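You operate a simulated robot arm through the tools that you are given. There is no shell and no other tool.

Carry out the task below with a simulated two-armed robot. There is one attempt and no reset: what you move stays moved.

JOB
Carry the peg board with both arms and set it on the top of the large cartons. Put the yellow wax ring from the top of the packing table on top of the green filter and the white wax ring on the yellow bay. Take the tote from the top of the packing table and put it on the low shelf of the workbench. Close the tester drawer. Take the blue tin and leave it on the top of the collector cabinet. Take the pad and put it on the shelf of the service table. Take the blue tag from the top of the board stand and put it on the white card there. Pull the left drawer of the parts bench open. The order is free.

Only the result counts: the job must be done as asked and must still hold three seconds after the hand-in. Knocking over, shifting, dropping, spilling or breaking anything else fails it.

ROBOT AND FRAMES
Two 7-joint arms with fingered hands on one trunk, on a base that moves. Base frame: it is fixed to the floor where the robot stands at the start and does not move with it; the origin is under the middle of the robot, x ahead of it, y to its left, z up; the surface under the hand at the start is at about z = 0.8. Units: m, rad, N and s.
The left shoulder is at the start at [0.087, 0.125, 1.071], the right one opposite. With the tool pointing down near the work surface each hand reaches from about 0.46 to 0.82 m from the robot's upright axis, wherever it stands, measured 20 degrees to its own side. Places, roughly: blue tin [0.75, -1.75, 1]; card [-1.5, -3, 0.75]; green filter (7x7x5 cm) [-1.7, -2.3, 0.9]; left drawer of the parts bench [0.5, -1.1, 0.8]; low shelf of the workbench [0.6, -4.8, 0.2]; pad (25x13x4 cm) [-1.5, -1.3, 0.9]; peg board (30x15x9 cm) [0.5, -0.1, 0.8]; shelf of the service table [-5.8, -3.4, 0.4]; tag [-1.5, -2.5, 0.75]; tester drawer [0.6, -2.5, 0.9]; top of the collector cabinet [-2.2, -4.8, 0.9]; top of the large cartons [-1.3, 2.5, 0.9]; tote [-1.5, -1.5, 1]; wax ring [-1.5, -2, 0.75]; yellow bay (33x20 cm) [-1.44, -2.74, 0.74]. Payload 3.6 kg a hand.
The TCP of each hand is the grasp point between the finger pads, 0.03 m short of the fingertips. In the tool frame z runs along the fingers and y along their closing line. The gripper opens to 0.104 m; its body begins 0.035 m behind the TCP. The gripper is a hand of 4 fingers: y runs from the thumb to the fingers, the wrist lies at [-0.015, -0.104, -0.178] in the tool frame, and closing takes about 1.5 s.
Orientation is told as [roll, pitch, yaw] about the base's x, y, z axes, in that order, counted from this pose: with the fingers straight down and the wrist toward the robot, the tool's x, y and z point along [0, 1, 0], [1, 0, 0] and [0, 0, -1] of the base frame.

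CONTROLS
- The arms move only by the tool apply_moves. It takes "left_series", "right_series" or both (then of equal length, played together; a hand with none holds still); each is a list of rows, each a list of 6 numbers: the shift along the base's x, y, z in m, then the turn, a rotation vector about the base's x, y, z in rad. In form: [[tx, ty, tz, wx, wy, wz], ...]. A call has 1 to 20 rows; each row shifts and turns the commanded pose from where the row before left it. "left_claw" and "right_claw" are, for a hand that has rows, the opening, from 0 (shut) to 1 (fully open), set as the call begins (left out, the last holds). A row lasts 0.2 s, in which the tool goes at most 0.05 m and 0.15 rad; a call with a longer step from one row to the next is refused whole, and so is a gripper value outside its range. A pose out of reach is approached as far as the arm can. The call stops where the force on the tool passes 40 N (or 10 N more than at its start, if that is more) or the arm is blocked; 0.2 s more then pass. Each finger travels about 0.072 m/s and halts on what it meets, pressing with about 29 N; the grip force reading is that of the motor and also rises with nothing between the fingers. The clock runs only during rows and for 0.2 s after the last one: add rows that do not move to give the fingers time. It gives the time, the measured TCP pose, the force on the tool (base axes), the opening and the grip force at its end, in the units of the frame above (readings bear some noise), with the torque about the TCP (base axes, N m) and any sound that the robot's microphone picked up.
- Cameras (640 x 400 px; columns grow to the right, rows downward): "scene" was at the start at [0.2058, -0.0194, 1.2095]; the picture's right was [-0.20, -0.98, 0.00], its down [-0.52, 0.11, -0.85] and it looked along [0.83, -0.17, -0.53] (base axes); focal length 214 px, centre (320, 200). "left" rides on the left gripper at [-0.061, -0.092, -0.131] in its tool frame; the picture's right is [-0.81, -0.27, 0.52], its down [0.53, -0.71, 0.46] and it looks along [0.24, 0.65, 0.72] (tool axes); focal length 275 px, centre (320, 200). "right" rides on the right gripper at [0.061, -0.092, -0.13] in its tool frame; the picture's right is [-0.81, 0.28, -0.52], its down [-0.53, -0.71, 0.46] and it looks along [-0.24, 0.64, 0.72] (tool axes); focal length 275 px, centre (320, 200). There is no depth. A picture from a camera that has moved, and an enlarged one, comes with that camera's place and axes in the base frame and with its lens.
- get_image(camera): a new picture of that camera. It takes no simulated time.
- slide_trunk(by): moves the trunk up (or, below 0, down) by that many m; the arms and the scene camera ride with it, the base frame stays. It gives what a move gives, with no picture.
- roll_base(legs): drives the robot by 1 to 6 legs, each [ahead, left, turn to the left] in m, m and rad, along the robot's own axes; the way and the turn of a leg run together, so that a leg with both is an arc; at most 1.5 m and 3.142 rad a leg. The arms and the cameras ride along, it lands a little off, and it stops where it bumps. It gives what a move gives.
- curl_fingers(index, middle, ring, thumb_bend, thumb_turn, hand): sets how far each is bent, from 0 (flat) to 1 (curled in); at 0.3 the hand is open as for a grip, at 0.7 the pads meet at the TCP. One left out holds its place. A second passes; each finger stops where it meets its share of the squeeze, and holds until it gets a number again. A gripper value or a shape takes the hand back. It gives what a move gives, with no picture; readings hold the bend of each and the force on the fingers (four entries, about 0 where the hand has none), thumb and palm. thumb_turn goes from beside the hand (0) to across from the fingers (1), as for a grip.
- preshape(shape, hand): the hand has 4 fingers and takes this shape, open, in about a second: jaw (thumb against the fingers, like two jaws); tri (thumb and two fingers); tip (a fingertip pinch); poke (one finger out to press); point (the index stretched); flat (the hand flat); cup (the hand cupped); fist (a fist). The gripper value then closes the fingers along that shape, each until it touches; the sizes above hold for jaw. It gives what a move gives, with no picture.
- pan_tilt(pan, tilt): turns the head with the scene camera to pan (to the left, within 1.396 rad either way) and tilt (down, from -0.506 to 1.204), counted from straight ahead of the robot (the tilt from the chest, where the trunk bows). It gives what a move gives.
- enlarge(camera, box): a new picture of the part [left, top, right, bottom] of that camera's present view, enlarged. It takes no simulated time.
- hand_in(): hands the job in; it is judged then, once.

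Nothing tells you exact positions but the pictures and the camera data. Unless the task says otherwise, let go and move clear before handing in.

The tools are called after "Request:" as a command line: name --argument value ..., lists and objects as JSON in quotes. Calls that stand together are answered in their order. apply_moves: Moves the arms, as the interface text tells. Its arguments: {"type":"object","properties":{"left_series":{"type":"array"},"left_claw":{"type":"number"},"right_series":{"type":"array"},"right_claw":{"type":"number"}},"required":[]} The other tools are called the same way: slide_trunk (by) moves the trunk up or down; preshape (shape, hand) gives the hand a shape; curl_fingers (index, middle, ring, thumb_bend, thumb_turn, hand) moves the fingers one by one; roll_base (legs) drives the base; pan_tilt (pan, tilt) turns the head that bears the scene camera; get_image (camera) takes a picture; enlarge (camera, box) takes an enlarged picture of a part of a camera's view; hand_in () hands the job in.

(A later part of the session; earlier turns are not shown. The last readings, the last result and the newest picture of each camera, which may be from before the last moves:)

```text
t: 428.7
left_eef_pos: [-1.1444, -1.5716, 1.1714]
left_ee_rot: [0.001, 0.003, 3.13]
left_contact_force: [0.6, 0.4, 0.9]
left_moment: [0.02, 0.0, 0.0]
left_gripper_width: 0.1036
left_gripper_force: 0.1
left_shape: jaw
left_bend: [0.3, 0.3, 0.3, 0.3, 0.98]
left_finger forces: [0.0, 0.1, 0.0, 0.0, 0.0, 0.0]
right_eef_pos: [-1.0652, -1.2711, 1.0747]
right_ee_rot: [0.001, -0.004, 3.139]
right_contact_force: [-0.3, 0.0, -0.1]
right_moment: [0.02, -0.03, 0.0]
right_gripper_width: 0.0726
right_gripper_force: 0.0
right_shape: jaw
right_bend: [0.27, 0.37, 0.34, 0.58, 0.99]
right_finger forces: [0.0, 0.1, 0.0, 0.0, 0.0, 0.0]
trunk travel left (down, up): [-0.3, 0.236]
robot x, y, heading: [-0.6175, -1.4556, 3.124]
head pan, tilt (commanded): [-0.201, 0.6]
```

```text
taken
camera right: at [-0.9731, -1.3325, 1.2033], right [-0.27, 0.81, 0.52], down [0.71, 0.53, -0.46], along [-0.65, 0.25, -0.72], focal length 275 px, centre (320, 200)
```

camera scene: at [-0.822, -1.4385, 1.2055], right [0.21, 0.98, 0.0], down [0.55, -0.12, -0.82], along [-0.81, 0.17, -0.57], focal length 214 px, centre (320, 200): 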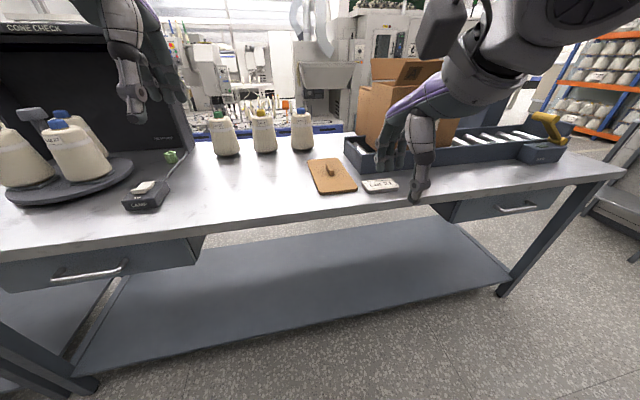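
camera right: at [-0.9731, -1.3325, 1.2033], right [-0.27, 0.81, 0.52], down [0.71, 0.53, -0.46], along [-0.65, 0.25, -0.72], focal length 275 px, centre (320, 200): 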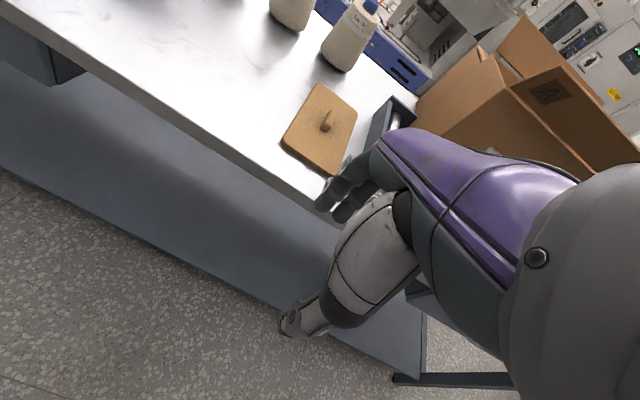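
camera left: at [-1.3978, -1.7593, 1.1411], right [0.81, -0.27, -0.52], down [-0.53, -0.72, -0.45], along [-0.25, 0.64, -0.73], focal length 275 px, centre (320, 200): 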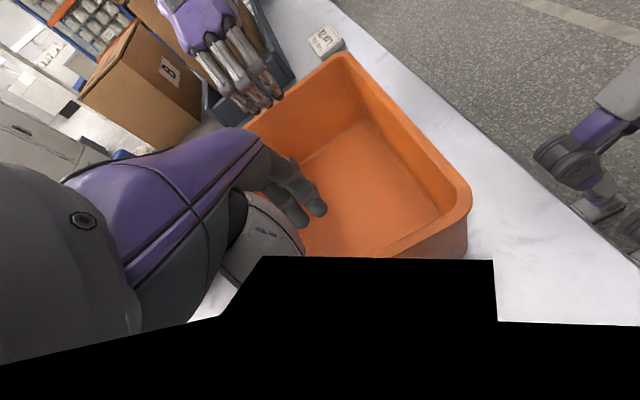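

Request:
enlarge --camera "right" --box '[260, 70, 380, 190]'

Request:
enlarge --camera "scene" --box '[280, 140, 440, 220]'

```text
3.33 times, centred on (320, 130) of right
camera zoom: at [-0.9731, -1.3325, 1.2033], right [-0.27, 0.81, 0.52], down [0.71, 0.53, -0.46], along [-0.65, 0.25, -0.72], focal length 918 px, centre (320, 433)
```

zoom: 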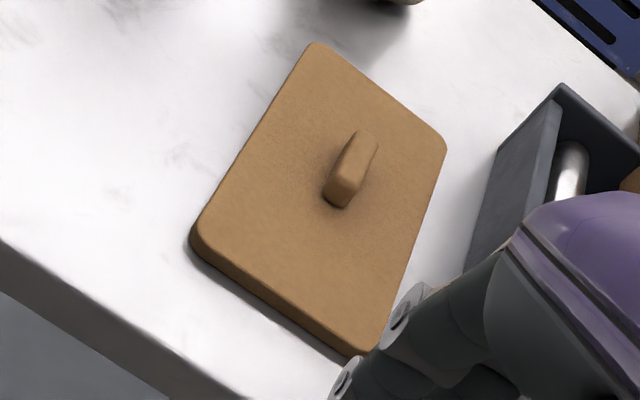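

```text
4.00 times, centred on (360, 180) of scene
camera zoom: at [-0.822, -1.4385, 1.2055], right [0.21, 0.98, 0.0], down [0.55, -0.12, -0.82], along [-0.81, 0.17, -0.57], focal length 858 px, centre (160, 280)
```

zoom: 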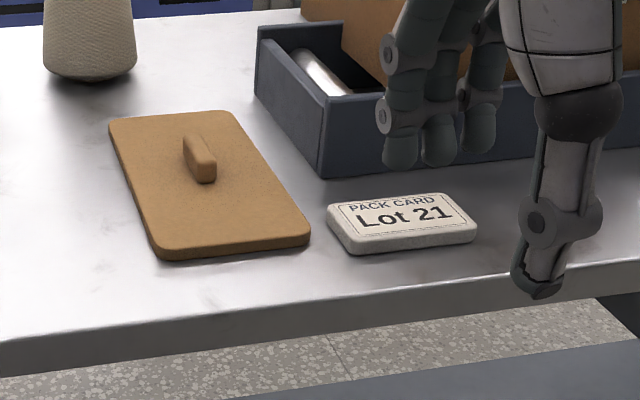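

The pad's grip ridge runs along x with its centre at [−1.453, −1.269], top z ≈ 0.885. I'll use the left hand turned sideways so its wrist stays over the cleared area, away from the cartons. Moving in.

Request:
roll_base --legs '[[0, -0.24, 0.015], [0.29, 0, 0]]'

Request:
get_image --camera "scene"

```text
t: 433.0
left_eef_pos: [-1.4305, -1.3411, 1.1702]
left_ee_rot: [0.001, 0.001, -3.136]
left_contact_force: [-1.3, 0.9, 0.1]
left_moment: [-0.01, -0.03, -0.02]
left_gripper_width: 0.1037
left_gripper_force: 0.0
left_shape: jaw
left_bend: [0.3, 0.3, 0.3, 0.3, 0.98]
left_finger forces: [0.0, 0.0, 0.0, 0.0, 0.1, 0.1]
right_eef_pos: [-1.3565, -1.0406, 1.0746]
right_ee_rot: [0.003, -0.005, -3.129]
right_contact_force: [0.4, 0.5, -0.5]
right_moment: [-0.02, 0.01, -0.02]
right_gripper_width: 0.0728
right_gripper_force: 0.1
right_shape: jaw
right_bend: [0.27, 0.37, 0.34, 0.58, 0.99]
right_finger forces: [0.0, 0.0, 0.0, 0.1, 0.0, 0.1]
trunk travel left (down, up): [-0.3, 0.236]
robot x, y, heading: [-0.9087, -1.2208, -3.133]
head pan, tilt (commanded): [-0.201, 0.6]
```

```text
taken
camera scene: at [-1.1117, -1.2041, 1.2055], right [0.19, 0.98, 0.0], down [0.55, -0.11, -0.82], along [-0.81, 0.16, -0.57], focal length 214 px, centre (320, 200)
```

scene: 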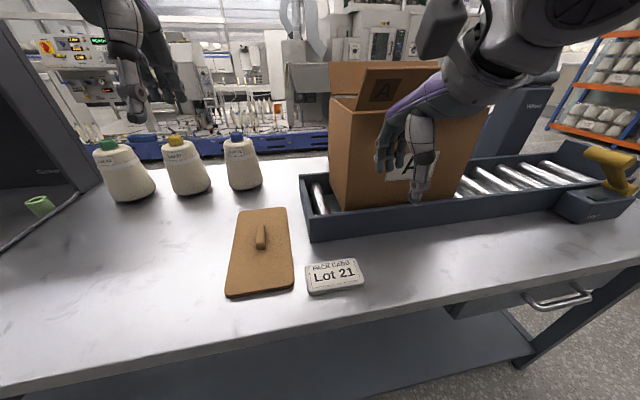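

Request:
apply_moves --left_series '[[0, 0.004, -0.005, 0, 0, -0.1428], [0, 0.004, -0.005, 0, 0, -0.1428], [0, 0.004, -0.005, 0, 0, -0.1428], [0, 0.004, -0.005, 0, 0, -0.1428], [-0.004, 0.004, -0.005, 0, 0, -0.1428], [-0.004, 0.004, -0.005, 0, 0, -0.1428], [-0.004, 0.004, -0.005, 0, 0, -0.1428], [-0.004, 0.004, -0.005, 0, 0, -0.1428], [-0.004, 0.004, -0.005, 0, 0, -0.1428], [-0.004, 0.004, -0.005, 0, 0, -0.1428], [-0.0025, 0.004, -0.005, 0, 0, -0.1428]]' --left_claw 0.6

Request:
apply_moves --left_series '[[0, 0.01, -0.025, 0, 0, 0], [0, 0.01, -0.025, 0, 0, 0], [0, 0.011, -0.025, 0, 0, 0], [0, 0, -0.025, 0, 0, 0], [0, 0, -0.025, 0, 0, 0], [0, 0, -0.025, 0, 0, 0]]'

Request:
get_image --camera "left"

Request:
get_image --camera "scene"

```text
t: 435.4
left_eef_pos: [-1.4561, -1.2965, 1.1167]
left_ee_rot: [0.001, 0.003, 1.572]
left_contact_force: [1.0, -0.6, 0.2]
left_moment: [-0.02, 0.0, 0.0]
left_gripper_width: 0.0627
left_gripper_force: 0.0
left_shape: jaw
left_bend: [0.29, 0.4, 0.37, 0.64, 1.0]
left_finger forces: [0.0, 0.0, 0.0, 0.0, 0.0, 0.1]
right_eef_pos: [-1.3562, -1.0418, 1.0739]
right_ee_rot: [0.002, -0.003, -3.128]
right_contact_force: [0.4, -0.1, 0.8]
right_moment: [-0.01, 0.02, 0.01]
right_gripper_width: 0.0726
right_gripper_force: 0.2
right_shape: jaw
right_bend: [0.27, 0.37, 0.34, 0.58, 0.99]
right_finger forces: [0.1, 0.1, 0.1, 0.0, 0.0, 0.0]
trunk travel left (down, up): [-0.3, 0.236]
robot x, y, heading: [-0.9058, -1.2202, -3.132]
head pan, tilt (commanded): [-0.201, 0.6]
```

```text
t: 436.8
left_eef_pos: [-1.4556, -1.2658, 0.9663]
left_ee_rot: [0.0, 0.001, 1.575]
left_contact_force: [-0.9, 0.6, 0.1]
left_moment: [0.02, 0.01, -0.01]
left_gripper_width: 0.0625
left_gripper_force: 0.1
left_shape: jaw
left_bend: [0.29, 0.4, 0.37, 0.64, 1.0]
left_finger forces: [0.0, 0.0, 0.1, 0.1, 0.0, 0.0]
right_eef_pos: [-1.357, -1.0412, 1.0737]
right_ee_rot: [0.0, -0.004, -3.127]
right_contact_force: [-0.5, 0.2, 0.8]
right_moment: [-0.05, 0.02, 0.02]
right_gripper_width: 0.0727
right_gripper_force: 0.1
right_shape: jaw
right_bend: [0.27, 0.37, 0.34, 0.58, 0.99]
right_finger forces: [0.0, 0.1, 0.1, 0.1, 0.0, 0.0]
trunk travel left (down, up): [-0.3, 0.236]
robot x, y, heading: [-0.9075, -1.2214, -3.134]
head pan, tilt (commanded): [-0.201, 0.6]
```

```text
taken
camera left: at [-1.3943, -1.3579, 1.0961], right [0.81, -0.27, -0.52], down [-0.53, -0.72, -0.45], along [-0.25, 0.64, -0.73], focal length 275 px, centre (320, 200)
```

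left: 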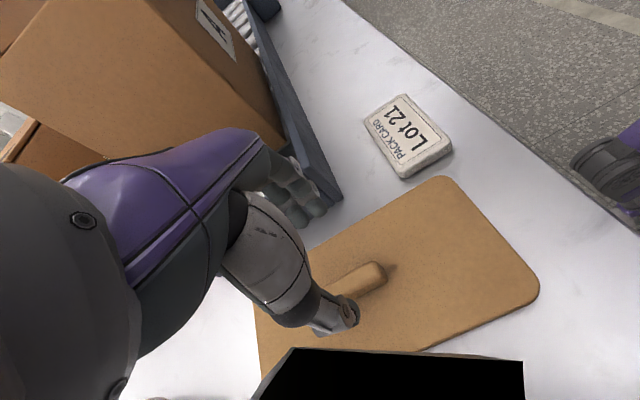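

```text
taken
camera scene: at [-1.1113, -1.2043, 1.2056], right [0.19, 0.98, 0.0], down [0.55, -0.11, -0.83], along [-0.81, 0.16, -0.56], focal length 214 px, centre (320, 200)
```

scene: 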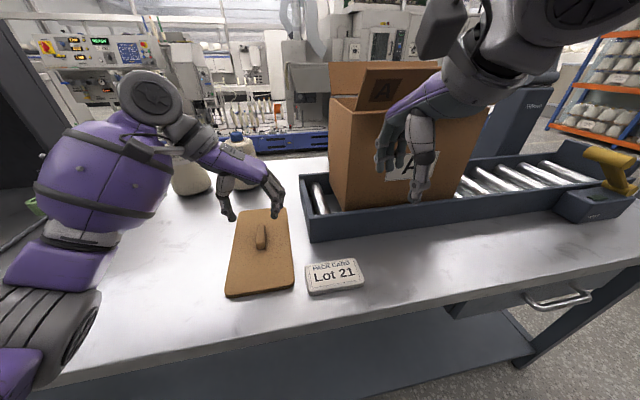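

Request:
apply_moves --left_series '[[-0.004, -0.002, -0.02, 0, 0, 0], [-0.004, -0.002, -0.02, 0, 0, 0], [0, 0, -0.018, 0, 0, 0], [0, 0, -0.008, 0, 0, 0], [0, 0, 0, 0, 0, 0]]'

Request:
get_image --camera "left"

Request:
enlarge --camera "scene" --box '[200, 170, 360, 300]'

```text
t: 438.0
left_eef_pos: [-1.4648, -1.2698, 0.9005]
left_ee_rot: [0.001, 0.002, 1.575]
left_contact_force: [0.2, -0.1, 0.0]
left_moment: [-0.02, 0.03, -0.01]
left_gripper_width: 0.063
left_gripper_force: 0.1
left_shape: jaw
left_bend: [0.29, 0.4, 0.37, 0.64, 1.0]
left_finger forces: [0.0, 0.0, 0.1, 0.1, 0.0, 0.1]
right_eef_pos: [-1.3559, -1.041, 1.0738]
right_ee_rot: [0.001, -0.002, -3.128]
right_contact_force: [0.1, -1.1, 0.0]
right_moment: [-0.05, 0.0, 0.0]
right_gripper_width: 0.0728
right_gripper_force: 0.1
right_shape: jaw
right_bend: [0.27, 0.37, 0.34, 0.58, 0.99]
right_finger forces: [0.1, 0.0, 0.0, 0.1, 0.0, 0.1]
trunk travel left (down, up): [-0.3, 0.236]
robot x, y, heading: [-0.9055, -1.2185, -3.131]
head pan, tilt (commanded): [-0.201, 0.6]
```

```text
taken
camera left: at [-1.403, -1.3625, 1.0301], right [0.81, -0.27, -0.52], down [-0.53, -0.72, -0.45], along [-0.25, 0.64, -0.73], focal length 275 px, centre (320, 200)
```

left: 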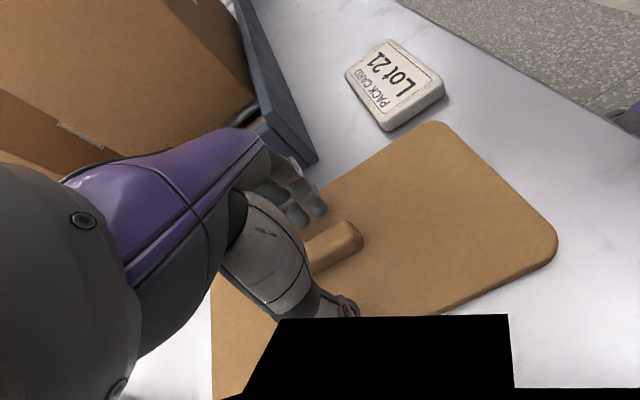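

```text
3.08 times, centred on (280, 235) of scene
camera zoom: at [-1.1112, -1.2041, 1.2056], right [0.19, 0.98, 0.0], down [0.55, -0.11, -0.83], along [-0.81, 0.16, -0.56], focal length 660 px, centre (443, 92)
```

zoom: 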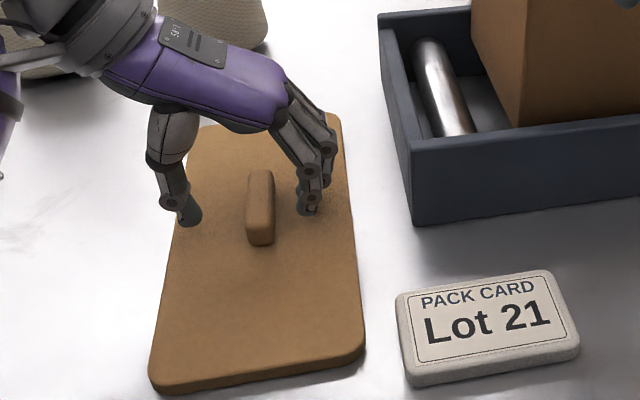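

The ridge is squarely between thumb and fingers. A touch lower, then close.

Request:
apply_moves --left_series '[[0.002, 0, -0.003, 0, 0, 0], [0, 0, 0, 0, 0, 0]]'

Request:
apply_moves --left_series '[[0, 0, 0, 0, 0, 0], [0, 0, 0, 0, 0, 0], [0, 0, 0, 0, 0, 0], [0, 0, 0, 0, 0, 0], [0, 0, 0, 0, 0, 0], [0, 0, 0, 0, 0, 0], [0, 0, 0, 0, 0, 0]]' --left_claw 0.0

Request:
enlarge --camera "scene" --box '[200, 170, 360, 300]'

Request:
get_image --camera "left"

```text
t: 438.6
left_eef_pos: [-1.4622, -1.2722, 0.8975]
left_ee_rot: [0.001, 0.003, 1.576]
left_contact_force: [-0.1, -0.4, -0.6]
left_moment: [-0.02, 0.01, 0.03]
left_gripper_width: 0.0629
left_gripper_force: 0.1
left_shape: jaw
left_bend: [0.29, 0.4, 0.37, 0.64, 1.0]
left_finger forces: [0.0, 0.0, 0.0, 0.0, 0.0, 0.1]
right_eef_pos: [-1.3572, -1.0411, 1.0737]
right_ee_rot: [0.001, -0.003, -3.127]
right_contact_force: [-0.4, -0.1, 0.0]
right_moment: [-0.01, -0.06, 0.02]
right_gripper_width: 0.0729
right_gripper_force: 0.0
right_shape: jaw
right_bend: [0.27, 0.37, 0.34, 0.58, 0.99]
right_finger forces: [0.1, 0.0, 0.0, 0.0, 0.0, 0.0]
trunk travel left (down, up): [-0.3, 0.236]
robot x, y, heading: [-0.9095, -1.2179, -3.133]
head pan, tilt (commanded): [-0.201, 0.6]
```

```text
t: 440.2
left_eef_pos: [-1.4623, -1.2705, 0.8985]
left_ee_rot: [-0.001, 0.001, 1.577]
left_contact_force: [0.0, 1.2, 0.2]
left_moment: [0.0, -0.02, -0.03]
left_gripper_width: 0.0117
left_gripper_force: 29.0
left_shape: jaw
left_bend: [0.72, 0.65, 0.67, 0.74, 1.0]
left_finger forces: [16.9, 6.7, 3.2, 0.0, 26.9, 0.0]
right_eef_pos: [-1.3571, -1.0411, 1.0734]
right_ee_rot: [0.0, -0.002, -3.127]
right_contact_force: [0.6, 0.0, 0.0]
right_moment: [0.02, -0.02, 0.05]
right_gripper_width: 0.0723
right_gripper_force: 0.0
right_shape: jaw
right_bend: [0.27, 0.37, 0.34, 0.58, 0.99]
right_finger forces: [0.0, 0.0, 0.0, 0.0, 0.0, 0.0]
trunk travel left (down, up): [-0.3, 0.236]
robot x, y, heading: [-0.9072, -1.2169, -3.135]
head pan, tilt (commanded): [-0.201, 0.6]
```

```text
3.08 times, centred on (280, 235) of scene
camera zoom: at [-1.1112, -1.2041, 1.2056], right [0.19, 0.98, 0.0], down [0.55, -0.11, -0.83], along [-0.81, 0.16, -0.56], focal length 660 px, centre (443, 92)
```

zoom: 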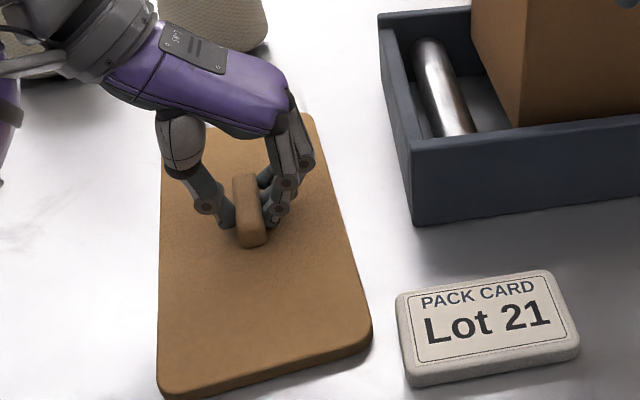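

```text
taken
camera left: at [-1.401, -1.3625, 1.0274], right [0.81, -0.27, -0.52], down [-0.53, -0.72, -0.45], along [-0.25, 0.64, -0.73], focal length 275 px, centre (320, 200)
```

left: 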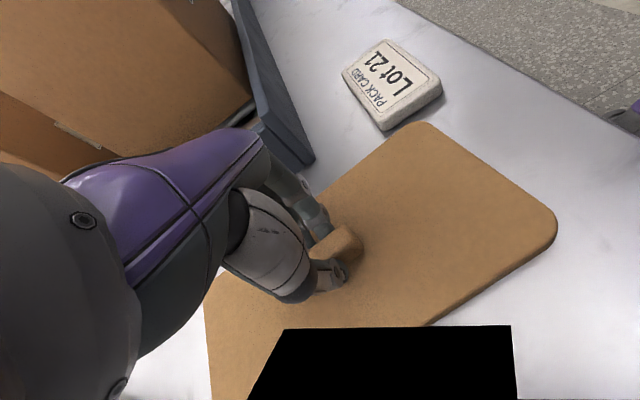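

The pad is gripped by its ridge. I lift it.

Request:
apply_moves --left_series '[[0, 0, 0.006, 0, 0, 0], [0, 0, 0.01, 0, 0, 0], [0, 0, 0.015, 0, 0, 0], [0, 0, 0.02, 0, 0, 0], [0, 0, 0.02, 0, 0, 0], [0, 0, 0.02, 0, 0, 0]]'

Request:
get_image --camera "scene"

Request:
get_image --camera "left"

```text
t: 441.6
left_eef_pos: [-1.4637, -1.2707, 0.9887]
left_ee_rot: [0.001, 0.003, 1.576]
left_contact_force: [-0.5, 1.2, -1.0]
left_moment: [0.03, 0.0, 0.03]
left_gripper_width: 0.0117
left_gripper_force: 29.6
left_shape: jaw
left_bend: [0.72, 0.65, 0.67, 0.74, 1.0]
left_finger forces: [17.3, 6.5, 3.1, 0.1, 26.9, 0.1]
right_eef_pos: [-1.3561, -1.0402, 1.0737]
right_ee_rot: [0.002, -0.004, -3.128]
right_contact_force: [-0.1, 1.2, -0.1]
right_moment: [0.01, -0.03, 0.02]
right_gripper_width: 0.073
right_gripper_force: 0.0
right_shape: jaw
right_bend: [0.27, 0.37, 0.34, 0.58, 0.99]
right_finger forces: [0.0, 0.0, 0.0, 0.0, 0.0, 0.0]
trunk travel left (down, up): [-0.3, 0.236]
robot x, y, heading: [-0.906, -1.2196, -3.135]
head pan, tilt (commanded): [-0.201, 0.6]
```

```text
taken
camera scene: at [-1.1111, -1.204, 1.2056], right [0.19, 0.98, 0.0], down [0.55, -0.11, -0.83], along [-0.81, 0.16, -0.56], focal length 214 px, centre (320, 200)
```

scene: 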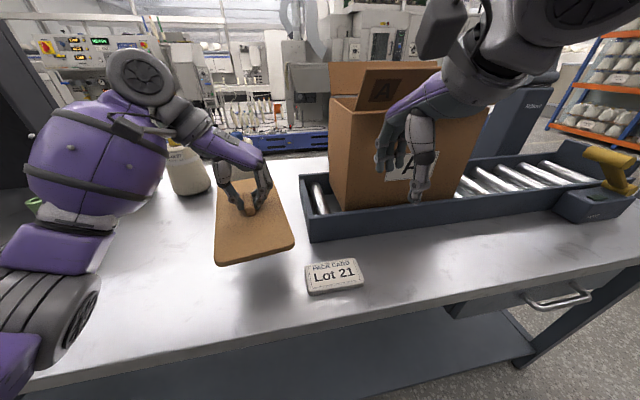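

```text
taken
camera left: at [-1.4012, -1.3624, 1.1188], right [0.81, -0.27, -0.52], down [-0.53, -0.72, -0.45], along [-0.25, 0.64, -0.73], focal length 275 px, centre (320, 200)
```

left: 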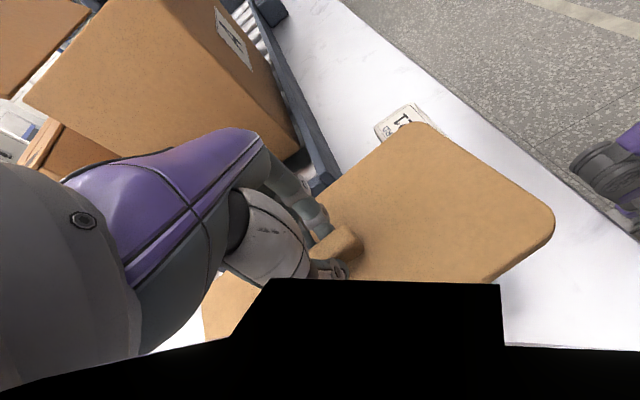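

The pad is held level and is light. I'll raise it, back into the aisle and sidestep down to the open corridor past the board stand.

Request:
apply_moves --left_series '[[0.01, 0, 0.02, 0, 0, 0], [0.01, 0, 0.02, 0, 0, 0], [0.01, 0, 0.02, 0, 0, 0], [0.01, 0, 0.01, 0, 0, 0]]'

Request:
roll_base --legs '[[-0.48, 0, 0]]'

Request:
roll_base --legs '[[0, 1.25, 0], [0, 1.2, 0]]'

Request:
pan_tilt --pan 0.0 --tilt 0.3

Request:
get_image --camera "scene"

```text
t: 442.6
left_eef_pos: [-1.4231, -1.2699, 1.0607]
left_ee_rot: [-0.001, -0.001, 1.575]
left_contact_force: [-0.3, 0.8, -0.2]
left_moment: [0.02, 0.0, -0.01]
left_gripper_width: 0.0117
left_gripper_force: 28.8
left_shape: jaw
left_bend: [0.72, 0.65, 0.68, 0.74, 1.0]
left_finger forces: [17.4, 6.5, 3.1, 0.0, 26.8, 0.0]
right_eef_pos: [-1.3577, -1.0424, 1.0737]
right_ee_rot: [-0.001, -0.003, -3.128]
right_contact_force: [0.6, 0.1, 0.0]
right_moment: [0.0, -0.01, 0.01]
right_gripper_width: 0.0726
right_gripper_force: 0.1
right_shape: jaw
right_bend: [0.27, 0.37, 0.34, 0.58, 0.99]
right_finger forces: [0.0, 0.0, 0.1, 0.1, 0.0, 0.1]
trunk travel left (down, up): [-0.3, 0.236]
robot x, y, heading: [-0.9022, -1.2184, -3.135]
head pan, tilt (commanded): [-0.201, 0.6]
```

```text
t: 445.5
left_eef_pos: [-0.9437, -1.2666, 1.059]
left_ee_rot: [0.003, 0.002, 1.581]
left_contact_force: [-0.3, -0.5, 0.1]
left_moment: [0.01, 0.02, 0.01]
left_gripper_width: 0.0116
left_gripper_force: 28.8
left_shape: jaw
left_bend: [0.72, 0.65, 0.68, 0.74, 1.0]
left_finger forces: [17.3, 6.4, 3.1, 0.0, 26.9, 0.0]
right_eef_pos: [-0.8781, -1.0379, 1.0745]
right_ee_rot: [0.003, -0.006, -3.127]
right_contact_force: [0.0, 0.1, 0.2]
right_moment: [-0.02, 0.03, 0.01]
right_gripper_width: 0.0723
right_gripper_force: 0.0
right_shape: jaw
right_bend: [0.27, 0.37, 0.34, 0.58, 0.99]
right_finger forces: [0.1, 0.0, 0.0, 0.0, 0.0, 0.1]
trunk travel left (down, up): [-0.3, 0.236]
robot x, y, heading: [-0.4276, -1.2141, -3.134]
head pan, tilt (commanded): [-0.201, 0.6]
```

```text
t: 467.1
left_eef_pos: [-0.9314, -3.7174, 1.0595]
left_ee_rot: [0.001, 0.001, 1.567]
left_contact_force: [0.7, 0.6, -0.9]
left_moment: [0.01, -0.02, 0.05]
left_gripper_width: 0.012
left_gripper_force: 28.9
left_shape: jaw
left_bend: [0.72, 0.65, 0.68, 0.74, 1.0]
left_finger forces: [17.4, 6.5, 3.1, 0.0, 26.9, 0.0]
right_eef_pos: [-0.8644, -3.4889, 1.074]
right_ee_rot: [0.002, -0.002, -3.137]
right_contact_force: [0.2, -0.2, -1.5]
right_moment: [0.01, 0.0, -0.02]
right_gripper_width: 0.0727
right_gripper_force: 0.1
right_shape: jaw
right_bend: [0.27, 0.37, 0.34, 0.58, 0.99]
right_finger forces: [0.0, 0.1, 0.0, 0.0, 0.0, 0.1]
trunk travel left (down, up): [-0.3, 0.236]
robot x, y, heading: [-0.4167, -3.6715, 3.138]
head pan, tilt (commanded): [-0.201, 0.6]
```

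```text
t: 467.9
left_eef_pos: [-0.9321, -3.7174, 1.0603]
left_ee_rot: [0.0, 0.003, 1.57]
left_contact_force: [-0.2, 0.6, -0.7]
left_moment: [-0.02, -0.02, -0.01]
left_gripper_width: 0.0118
left_gripper_force: 28.6
left_shape: jaw
left_bend: [0.72, 0.65, 0.68, 0.74, 1.0]
left_finger forces: [17.4, 6.5, 3.0, 0.0, 26.8, 0.0]
right_eef_pos: [-0.8646, -3.4892, 1.0737]
right_ee_rot: [0.003, -0.004, -3.135]
right_contact_force: [-1.0, -0.3, -0.1]
right_moment: [0.01, 0.0, -0.03]
right_gripper_width: 0.0729
right_gripper_force: 0.0
right_shape: jaw
right_bend: [0.27, 0.37, 0.34, 0.58, 0.99]
right_finger forces: [0.0, 0.0, 0.0, 0.1, 0.0, 0.0]
trunk travel left (down, up): [-0.3, 0.236]
robot x, y, heading: [-0.4149, -3.671, 3.138]
head pan, tilt (commanded): [0.0, 0.3]
```

```text
taken
camera scene: at [-0.6264, -3.6722, 1.233], right [0.0, 1.0, 0.0], down [0.3, 0.0, -0.96], along [-0.96, 0.0, -0.3], focal length 214 px, centre (320, 200)
```

scene: 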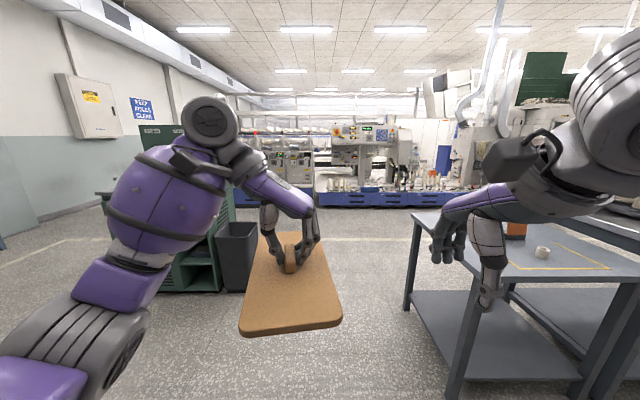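

Request:
enlarge --camera "scene" --box '[200, 80, 520, 280]'

Request:
pan_tilt --pan 0.5 --tilt 0.2

Request:
get_image --camera "scene"

Request:
pan_tilt --pan -0.5 --tilt 0.2

Request:
get_image --camera "scene"

```text
2.00 times, centred on (360, 180) of scene
camera zoom: at [-0.6264, -3.6722, 1.233], right [0.0, 1.0, 0.0], down [0.3, 0.0, -0.96], along [-0.96, 0.0, -0.3], focal length 429 px, centre (240, 240)
```

zoom: 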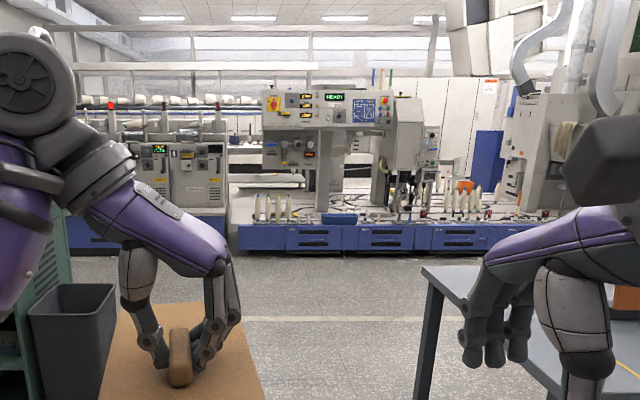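

```text
t: 468.8
left_eef_pos: [-0.9325, -3.7181, 1.0579]
left_ee_rot: [0.0, 0.001, 1.567]
left_contact_force: [-0.1, -1.3, 0.3]
left_moment: [0.01, -0.04, 0.02]
left_gripper_width: 0.0118
left_gripper_force: 29.6
left_shape: jaw
left_bend: [0.72, 0.65, 0.68, 0.74, 1.0]
left_finger forces: [17.4, 6.5, 3.0, 0.0, 26.9, 0.0]
right_eef_pos: [-0.8635, -3.4903, 1.0739]
right_ee_rot: [0.002, -0.005, -3.138]
right_contact_force: [-0.8, -0.2, 0.6]
right_moment: [0.03, 0.0, 0.01]
right_gripper_width: 0.073
right_gripper_force: 0.0
right_shape: jaw
right_bend: [0.27, 0.37, 0.34, 0.58, 0.99]
right_finger forces: [0.1, 0.0, 0.0, 0.0, 0.0, 0.0]
trunk travel left (down, up): [-0.3, 0.236]
robot x, y, heading: [-0.4166, -3.6708, 3.139]
head pan, tilt (commanded): [0.499, 0.201]
```

```text
taken
camera scene: at [-0.615, -3.7168, 1.2423], right [-0.48, 0.88, 0.0], down [0.18, 0.1, -0.98], along [-0.86, -0.47, -0.2], focal length 214 px, centre (320, 200)
```

scene: 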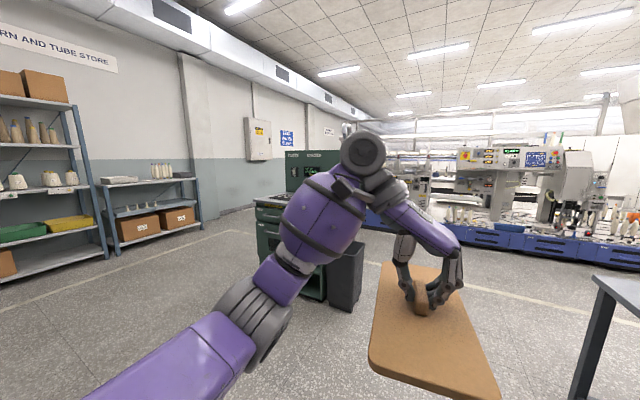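

```text
t: 470.1
left_eef_pos: [-0.9326, -3.718, 1.0601]
left_ee_rot: [0.002, 0.002, 1.567]
left_contact_force: [0.2, 0.3, -0.4]
left_moment: [-0.01, 0.01, 0.01]
left_gripper_width: 0.0119
left_gripper_force: 29.2
left_shape: jaw
left_bend: [0.72, 0.65, 0.68, 0.74, 1.0]
left_finger forces: [17.4, 6.5, 3.2, 0.1, 26.9, 0.1]
right_eef_pos: [-0.8632, -3.4895, 1.0738]
right_ee_rot: [0.002, -0.002, -3.135]
right_contact_force: [-0.4, -0.7, 0.3]
right_moment: [0.0, -0.01, 0.0]
right_gripper_width: 0.0728
right_gripper_force: 0.2
right_shape: jaw
right_bend: [0.27, 0.37, 0.34, 0.58, 0.99]
right_finger forces: [0.1, 0.0, 0.0, 0.0, 0.0, 0.0]
trunk travel left (down, up): [-0.3, 0.236]
robot x, y, heading: [-0.4138, -3.6657, 3.137]
head pan, tilt (commanded): [-0.499, 0.201]
```

```text
taken
camera scene: at [-0.6148, -3.6278, 1.2423], right [0.48, 0.88, 0.0], down [0.17, -0.1, -0.98], along [-0.86, 0.47, -0.2], focal length 214 px, centre (320, 200)
```

scene: 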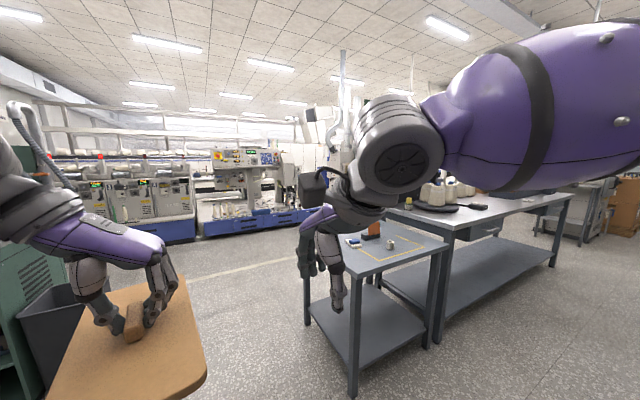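

Between the bin and the stand the corridor is clear. I'll drive west along it and look for the service table.

Request:
roll_base --legs '[[1.3, 0, 0.0]]'

Request:
roll_base --legs '[[0.9, 0, 0.0]]'

Request:
pan_tilt --pan 0.0 --tilt 0.2

Request:
get_image --camera "scene"

```text
t: 476.7
left_eef_pos: [-2.2461, -3.7214, 1.0587]
left_ee_rot: [0.001, 0.002, 1.571]
left_contact_force: [-0.3, -0.3, -0.5]
left_moment: [-0.01, -0.02, -0.01]
left_gripper_width: 0.0117
left_gripper_force: 28.8
left_shape: jaw
left_bend: [0.72, 0.65, 0.68, 0.74, 1.0]
left_finger forces: [17.4, 6.5, 3.1, 0.0, 26.8, 0.0]
right_eef_pos: [-2.1799, -3.4923, 1.0733]
right_ee_rot: [0.002, -0.003, -3.132]
right_contact_force: [0.5, 0.8, 0.1]
right_moment: [0.04, 0.02, -0.02]
right_gripper_width: 0.0724
right_gripper_force: 0.0
right_shape: jaw
right_bend: [0.27, 0.37, 0.34, 0.58, 0.99]
right_finger forces: [0.0, 0.0, 0.0, 0.0, 0.0, 0.0]
trunk travel left (down, up): [-0.3, 0.236]
robot x, y, heading: [-1.733, -3.6764, -3.139]
head pan, tilt (commanded): [-0.499, 0.201]
```

```text
t: 481.4
left_eef_pos: [-3.1463, -3.7284, 1.0593]
left_ee_rot: [-0.001, 0.003, 1.577]
left_contact_force: [-0.6, -0.1, -0.6]
left_moment: [0.0, -0.03, 0.03]
left_gripper_width: 0.0119
left_gripper_force: 29.1
left_shape: jaw
left_bend: [0.72, 0.65, 0.68, 0.74, 1.0]
left_finger forces: [17.4, 6.5, 3.1, 0.1, 26.8, 0.1]
right_eef_pos: [-3.0806, -3.4981, 1.075]
right_ee_rot: [0.002, -0.004, -3.127]
right_contact_force: [-0.3, -0.2, 0.9]
right_moment: [0.01, -0.02, -0.04]
right_gripper_width: 0.0723
right_gripper_force: 0.1
right_shape: jaw
right_bend: [0.27, 0.37, 0.34, 0.58, 0.99]
right_finger forces: [0.0, 0.1, 0.0, 0.0, 0.0, 0.0]
trunk travel left (down, up): [-0.3, 0.236]
robot x, y, heading: [-2.6306, -3.675, -3.135]
head pan, tilt (commanded): [-0.499, 0.201]
```

```text
t: 482.4
left_eef_pos: [-3.1464, -3.7288, 1.0599]
left_ee_rot: [0.0, 0.003, 1.577]
left_contact_force: [0.0, 1.3, -0.8]
left_moment: [0.02, 0.01, -0.03]
left_gripper_width: 0.012
left_gripper_force: 29.3
left_shape: jaw
left_bend: [0.72, 0.65, 0.68, 0.74, 1.0]
left_finger forces: [17.4, 6.5, 3.0, 0.0, 26.9, 0.1]
right_eef_pos: [-3.0787, -3.4978, 1.0736]
right_ee_rot: [-0.002, -0.004, -3.126]
right_contact_force: [0.1, 0.2, -0.3]
right_moment: [0.01, -0.03, 0.02]
right_gripper_width: 0.0727
right_gripper_force: 0.1
right_shape: jaw
right_bend: [0.27, 0.37, 0.34, 0.58, 0.99]
right_finger forces: [0.1, 0.0, 0.0, 0.0, 0.0, 0.0]
trunk travel left (down, up): [-0.3, 0.236]
robot x, y, heading: [-2.6286, -3.6756, -3.136]
head pan, tilt (commanded): [0.0, 0.201]
```

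```text
taken
camera scene: at [-2.8406, -3.6793, 1.2423], right [-0.01, 1.0, 0.0], down [0.2, 0.0, -0.98], along [-0.98, -0.01, -0.2], focal length 214 px, centre (320, 200)
```

scene: 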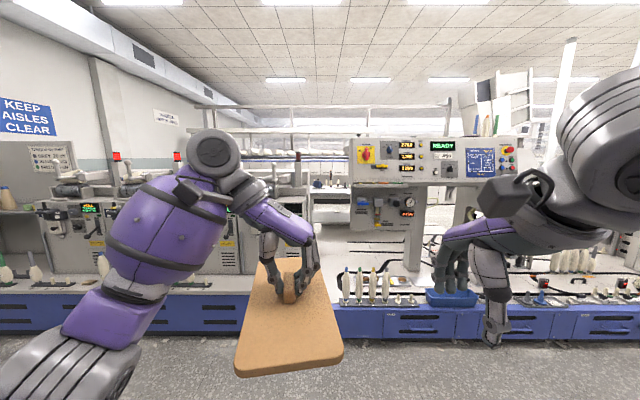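

Request:
pan_tilt --pan -0.9 --tilt 0.15

Request:
get_image --camera "scene"

Request:
pan_tilt --pan 0.9 --tilt 0.15

Request:
get_image --camera "scene"

```text
t: 483.6
left_eef_pos: [-3.1459, -3.7279, 1.0594]
left_ee_rot: [0.001, 0.001, 1.575]
left_contact_force: [-0.1, -0.6, -1.4]
left_moment: [0.01, 0.01, -0.05]
left_gripper_width: 0.0119
left_gripper_force: 29.3
left_shape: jaw
left_bend: [0.72, 0.65, 0.68, 0.74, 1.0]
left_finger forces: [17.5, 6.5, 3.2, 0.0, 26.9, 0.0]
right_eef_pos: [-3.0792, -3.4988, 1.0733]
right_ee_rot: [0.002, -0.003, -3.128]
right_contact_force: [-0.5, -0.6, 0.0]
right_moment: [0.02, -0.01, 0.02]
right_gripper_width: 0.0727
right_gripper_force: 0.1
right_shape: jaw
right_bend: [0.27, 0.37, 0.34, 0.58, 0.99]
right_finger forces: [0.0, 0.0, 0.1, 0.0, 0.0, 0.0]
trunk travel left (down, up): [-0.3, 0.236]
robot x, y, heading: [-2.6277, -3.6771, -3.133]
head pan, tilt (commanded): [-0.901, 0.15]
```

```text
taken
camera scene: at [-2.8055, -3.6065, 1.247], right [0.78, 0.63, 0.0], down [0.09, -0.12, -0.99], along [-0.62, 0.77, -0.15], focal length 214 px, centre (320, 200)
```

scene: 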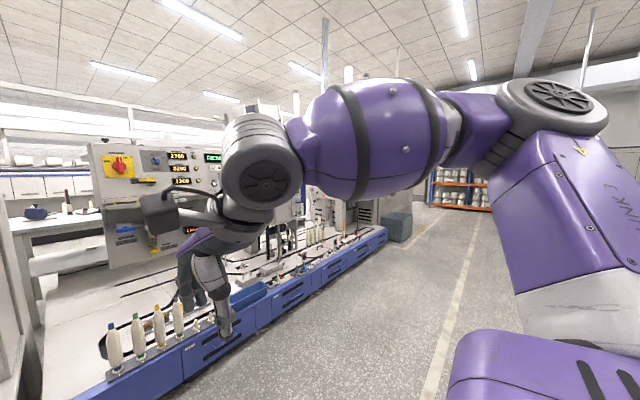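

```text
t: 485.4
left_eef_pos: [-3.1462, -3.7275, 1.0596]
left_ee_rot: [0.0, 0.002, 1.575]
left_contact_force: [0.3, 0.1, -0.2]
left_moment: [0.04, 0.03, -0.01]
left_gripper_width: 0.0121
left_gripper_force: 29.2
left_shape: jaw
left_bend: [0.72, 0.65, 0.68, 0.74, 1.0]
left_finger forces: [17.5, 6.4, 3.1, 0.1, 26.8, 0.1]
right_eef_pos: [-3.0797, -3.4993, 1.0733]
right_ee_rot: [0.0, -0.002, -3.129]
right_contact_force: [0.2, -0.1, -0.6]
right_moment: [0.01, -0.04, -0.02]
right_gripper_width: 0.0727
right_gripper_force: 0.0
right_shape: jaw
right_bend: [0.27, 0.37, 0.34, 0.58, 0.99]
right_finger forces: [0.0, 0.1, 0.0, 0.1, 0.0, 0.0]
trunk travel left (down, up): [-0.3, 0.236]
robot x, y, heading: [-2.6299, -3.6806, -3.134]
head pan, tilt (commanded): [0.901, 0.15]
```

```text
taken
camera scene: at [-2.8045, -3.7518, 1.247], right [-0.79, 0.62, 0.0], down [0.09, 0.12, -0.99], along [-0.61, -0.78, -0.15], focal length 214 px, centre (320, 200)
```

scene: 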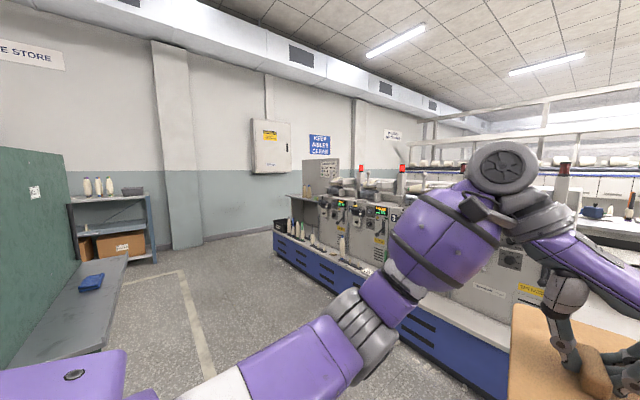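

There's a gap between the two machine rows near y ≈ −3.7, with the service table visible behind it. I'll move a little closer to judge the gap's width.

Request:
pan_tilt --pan -0.05 --tilt 0.5

Request:
roll_base --legs '[[0, -0.55, 0.0]]'

Request:
pan_tilt --pan 0.35 --tilt 0.35

Request:
get_image --camera "scene"

```text
t: 486.6
left_eef_pos: [-3.1457, -3.7272, 1.059]
left_ee_rot: [0.0, 0.002, 1.575]
left_contact_force: [0.1, 1.0, 0.2]
left_moment: [0.02, 0.0, -0.04]
left_gripper_width: 0.012
left_gripper_force: 28.6
left_shape: jaw
left_bend: [0.72, 0.65, 0.68, 0.74, 1.0]
left_finger forces: [17.4, 6.5, 3.1, 0.1, 26.9, 0.0]
right_eef_pos: [-3.0791, -3.4984, 1.0738]
right_ee_rot: [-0.001, -0.004, -3.128]
right_contact_force: [0.9, 0.2, 0.7]
right_moment: [0.01, -0.02, 0.02]
right_gripper_width: 0.0727
right_gripper_force: 0.0
right_shape: jaw
right_bend: [0.27, 0.37, 0.34, 0.58, 0.99]
right_finger forces: [0.0, 0.1, 0.0, 0.1, 0.1, 0.0]
trunk travel left (down, up): [-0.3, 0.236]
robot x, y, heading: [-2.6318, -3.6758, -3.138]
head pan, tilt (commanded): [-0.051, 0.499]
```

```text
t: 491.9
left_eef_pos: [-3.1479, -3.1775, 1.0579]
left_ee_rot: [0.0, 0.002, 1.57]
left_contact_force: [0.6, -0.5, 0.4]
left_moment: [-0.01, -0.02, 0.03]
left_gripper_width: 0.0119
left_gripper_force: 28.8
left_shape: jaw
left_bend: [0.72, 0.65, 0.68, 0.74, 1.0]
left_finger forces: [17.5, 6.5, 3.1, 0.1, 27.0, 0.0]
right_eef_pos: [-3.0797, -2.949, 1.0732]
right_ee_rot: [0.001, -0.003, -3.134]
right_contact_force: [0.1, -0.1, -0.3]
right_moment: [-0.04, 0.01, 0.02]
right_gripper_width: 0.0725
right_gripper_force: 0.0
right_shape: jaw
right_bend: [0.27, 0.37, 0.34, 0.58, 0.99]
right_finger forces: [0.0, 0.0, 0.1, 0.0, 0.1, 0.1]
trunk travel left (down, up): [-0.3, 0.236]
robot x, y, heading: [-2.6297, -3.127, 3.14]
head pan, tilt (commanded): [-0.051, 0.499]
```

```text
t: 492.8
left_eef_pos: [-3.1481, -3.1779, 1.0591]
left_ee_rot: [-0.001, 0.002, 1.57]
left_contact_force: [-0.2, -0.8, 0.3]
left_moment: [-0.01, 0.0, 0.01]
left_gripper_width: 0.0116
left_gripper_force: 29.2
left_shape: jaw
left_bend: [0.72, 0.65, 0.68, 0.74, 1.0]
left_finger forces: [17.3, 6.5, 3.1, 0.1, 27.0, 0.0]
right_eef_pos: [-3.0806, -2.9483, 1.0736]
right_ee_rot: [0.001, -0.003, -3.134]
right_contact_force: [0.3, 1.2, 0.1]
right_moment: [-0.02, 0.03, -0.01]
right_gripper_width: 0.0727
right_gripper_force: 0.1
right_shape: jaw
right_bend: [0.27, 0.37, 0.34, 0.58, 0.99]
right_finger forces: [0.0, 0.1, 0.0, 0.1, 0.1, 0.0]
trunk travel left (down, up): [-0.3, 0.236]
robot x, y, heading: [-2.6318, -3.1305, 3.143]
head pan, tilt (commanded): [0.351, 0.351]
```

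```text
taken
camera scene: at [-2.8367, -3.1629, 1.2283], right [-0.34, 0.94, 0.0], down [0.32, 0.12, -0.94], along [-0.88, -0.32, -0.34], focal length 214 px, centre (320, 200)
```

scene: 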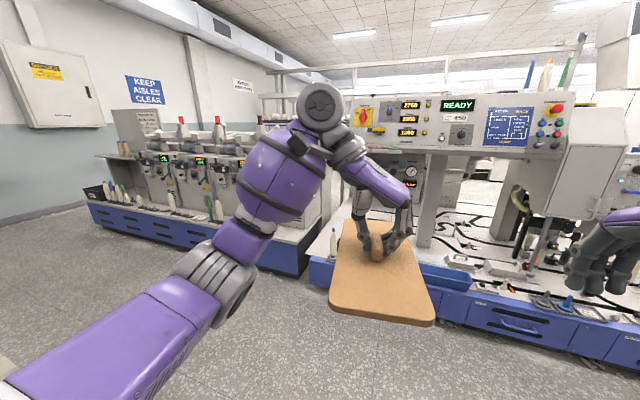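

The gap is too narrow for me, so I need to go around the machine's right-hand end. I'll sidestep up the lane at x ≈ −2.6 and look.

Request:
roll_base --legs '[[0, -1.4, 0.0]]'

Request:
pan_tilt --pan -0.5 --tilt 0.25

Request:
get_image --camera "scene"

```text
t: 505.2
left_eef_pos: [-3.1483, -1.7757, 1.0602]
left_ee_rot: [0.001, 0.001, 1.573]
left_contact_force: [0.1, -0.7, 0.3]
left_moment: [0.04, 0.03, -0.01]
left_gripper_width: 0.0119
left_gripper_force: 29.0
left_shape: jaw
left_bend: [0.72, 0.65, 0.68, 0.74, 1.0]
left_finger forces: [17.4, 6.4, 3.1, 0.1, 27.0, 0.0]
right_eef_pos: [-3.0796, -1.5482, 1.0742]
right_ee_rot: [0.001, -0.003, -3.134]
right_contact_force: [0.3, -0.2, 0.4]
right_moment: [0.01, -0.01, 0.02]
right_gripper_width: 0.0727
right_gripper_force: 0.1
right_shape: jaw
right_bend: [0.27, 0.37, 0.34, 0.58, 0.99]
right_finger forces: [0.0, 0.0, 0.0, 0.0, 0.0, 0.0]
trunk travel left (down, up): [-0.3, 0.236]
robot x, y, heading: [-2.6301, -1.7279, -3.143]
head pan, tilt (commanded): [0.351, 0.351]
```

```text
t: 506.4
left_eef_pos: [-3.148, -1.7765, 1.0584]
left_ee_rot: [0.0, 0.0, 1.57]
left_contact_force: [0.8, 0.3, 0.4]
left_moment: [-0.01, 0.0, -0.01]
left_gripper_width: 0.0119
left_gripper_force: 29.3
left_shape: jaw
left_bend: [0.72, 0.65, 0.68, 0.74, 1.0]
left_finger forces: [17.4, 6.5, 3.1, 0.0, 27.0, 0.0]
right_eef_pos: [-3.0798, -1.5485, 1.0741]
right_ee_rot: [0.0, -0.004, -3.134]
right_contact_force: [-0.2, 0.3, -0.3]
right_moment: [0.02, -0.06, 0.0]
right_gripper_width: 0.073
right_gripper_force: 0.1
right_shape: jaw
right_bend: [0.27, 0.37, 0.34, 0.58, 0.99]
right_finger forces: [0.0, 0.0, 0.0, 0.0, 0.0, 0.1]
trunk travel left (down, up): [-0.3, 0.236]
robot x, y, heading: [-2.63, -1.7299, -3.141]
head pan, tilt (commanded): [-0.499, 0.25]
```

```text
taken
camera scene: at [-2.8312, -1.6859, 1.2378], right [0.48, 0.88, 0.0], down [0.22, -0.12, -0.97], along [-0.85, 0.46, -0.25], focal length 214 px, centre (320, 200)
```

scene: 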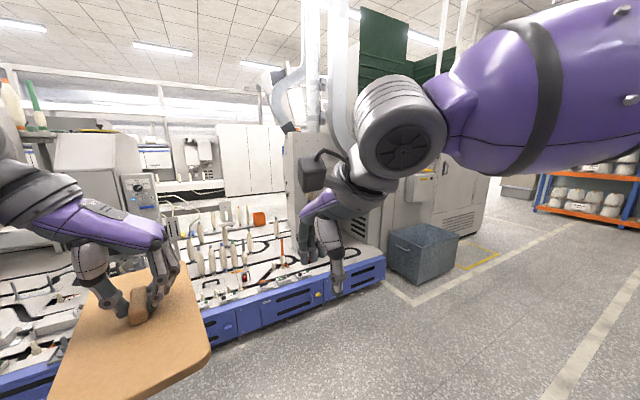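

Request:
roll_base --legs '[[0, -1.4, 0.0]]'

Request:
get_image --camera "scene"

```text
t: 518.7
left_eef_pos: [-3.1433, -0.385, 1.0588]
left_ee_rot: [0.0, 0.002, 1.562]
left_contact_force: [0.5, -1.3, -0.6]
left_moment: [0.04, -0.03, 0.0]
left_gripper_width: 0.0119
left_gripper_force: 29.4
left_shape: jaw
left_bend: [0.72, 0.65, 0.68, 0.74, 1.0]
left_finger forces: [17.5, 6.5, 3.2, 0.0, 26.9, 0.0]
right_eef_pos: [-3.0728, -0.1569, 1.0747]
right_ee_rot: [0.001, -0.003, 3.14]
right_contact_force: [0.3, -0.2, -0.6]
right_moment: [0.01, 0.0, 0.0]
right_gripper_width: 0.0727
right_gripper_force: 0.2
right_shape: jaw
right_bend: [0.27, 0.37, 0.34, 0.58, 0.99]
right_finger forces: [0.0, 0.0, 0.1, 0.1, 0.0, 0.1]
trunk travel left (down, up): [-0.3, 0.236]
robot x, y, heading: [-2.6235, -0.3378, 3.135]
head pan, tilt (commanded): [-0.499, 0.25]
```

```text
taken
camera scene: at [-2.8249, -0.2967, 1.2378], right [0.49, 0.87, 0.0], down [0.22, -0.12, -0.97], along [-0.85, 0.47, -0.25], focal length 214 px, centre (320, 200)
```

scene: 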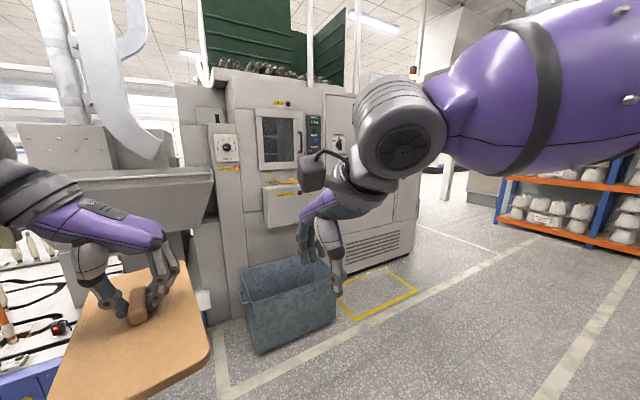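

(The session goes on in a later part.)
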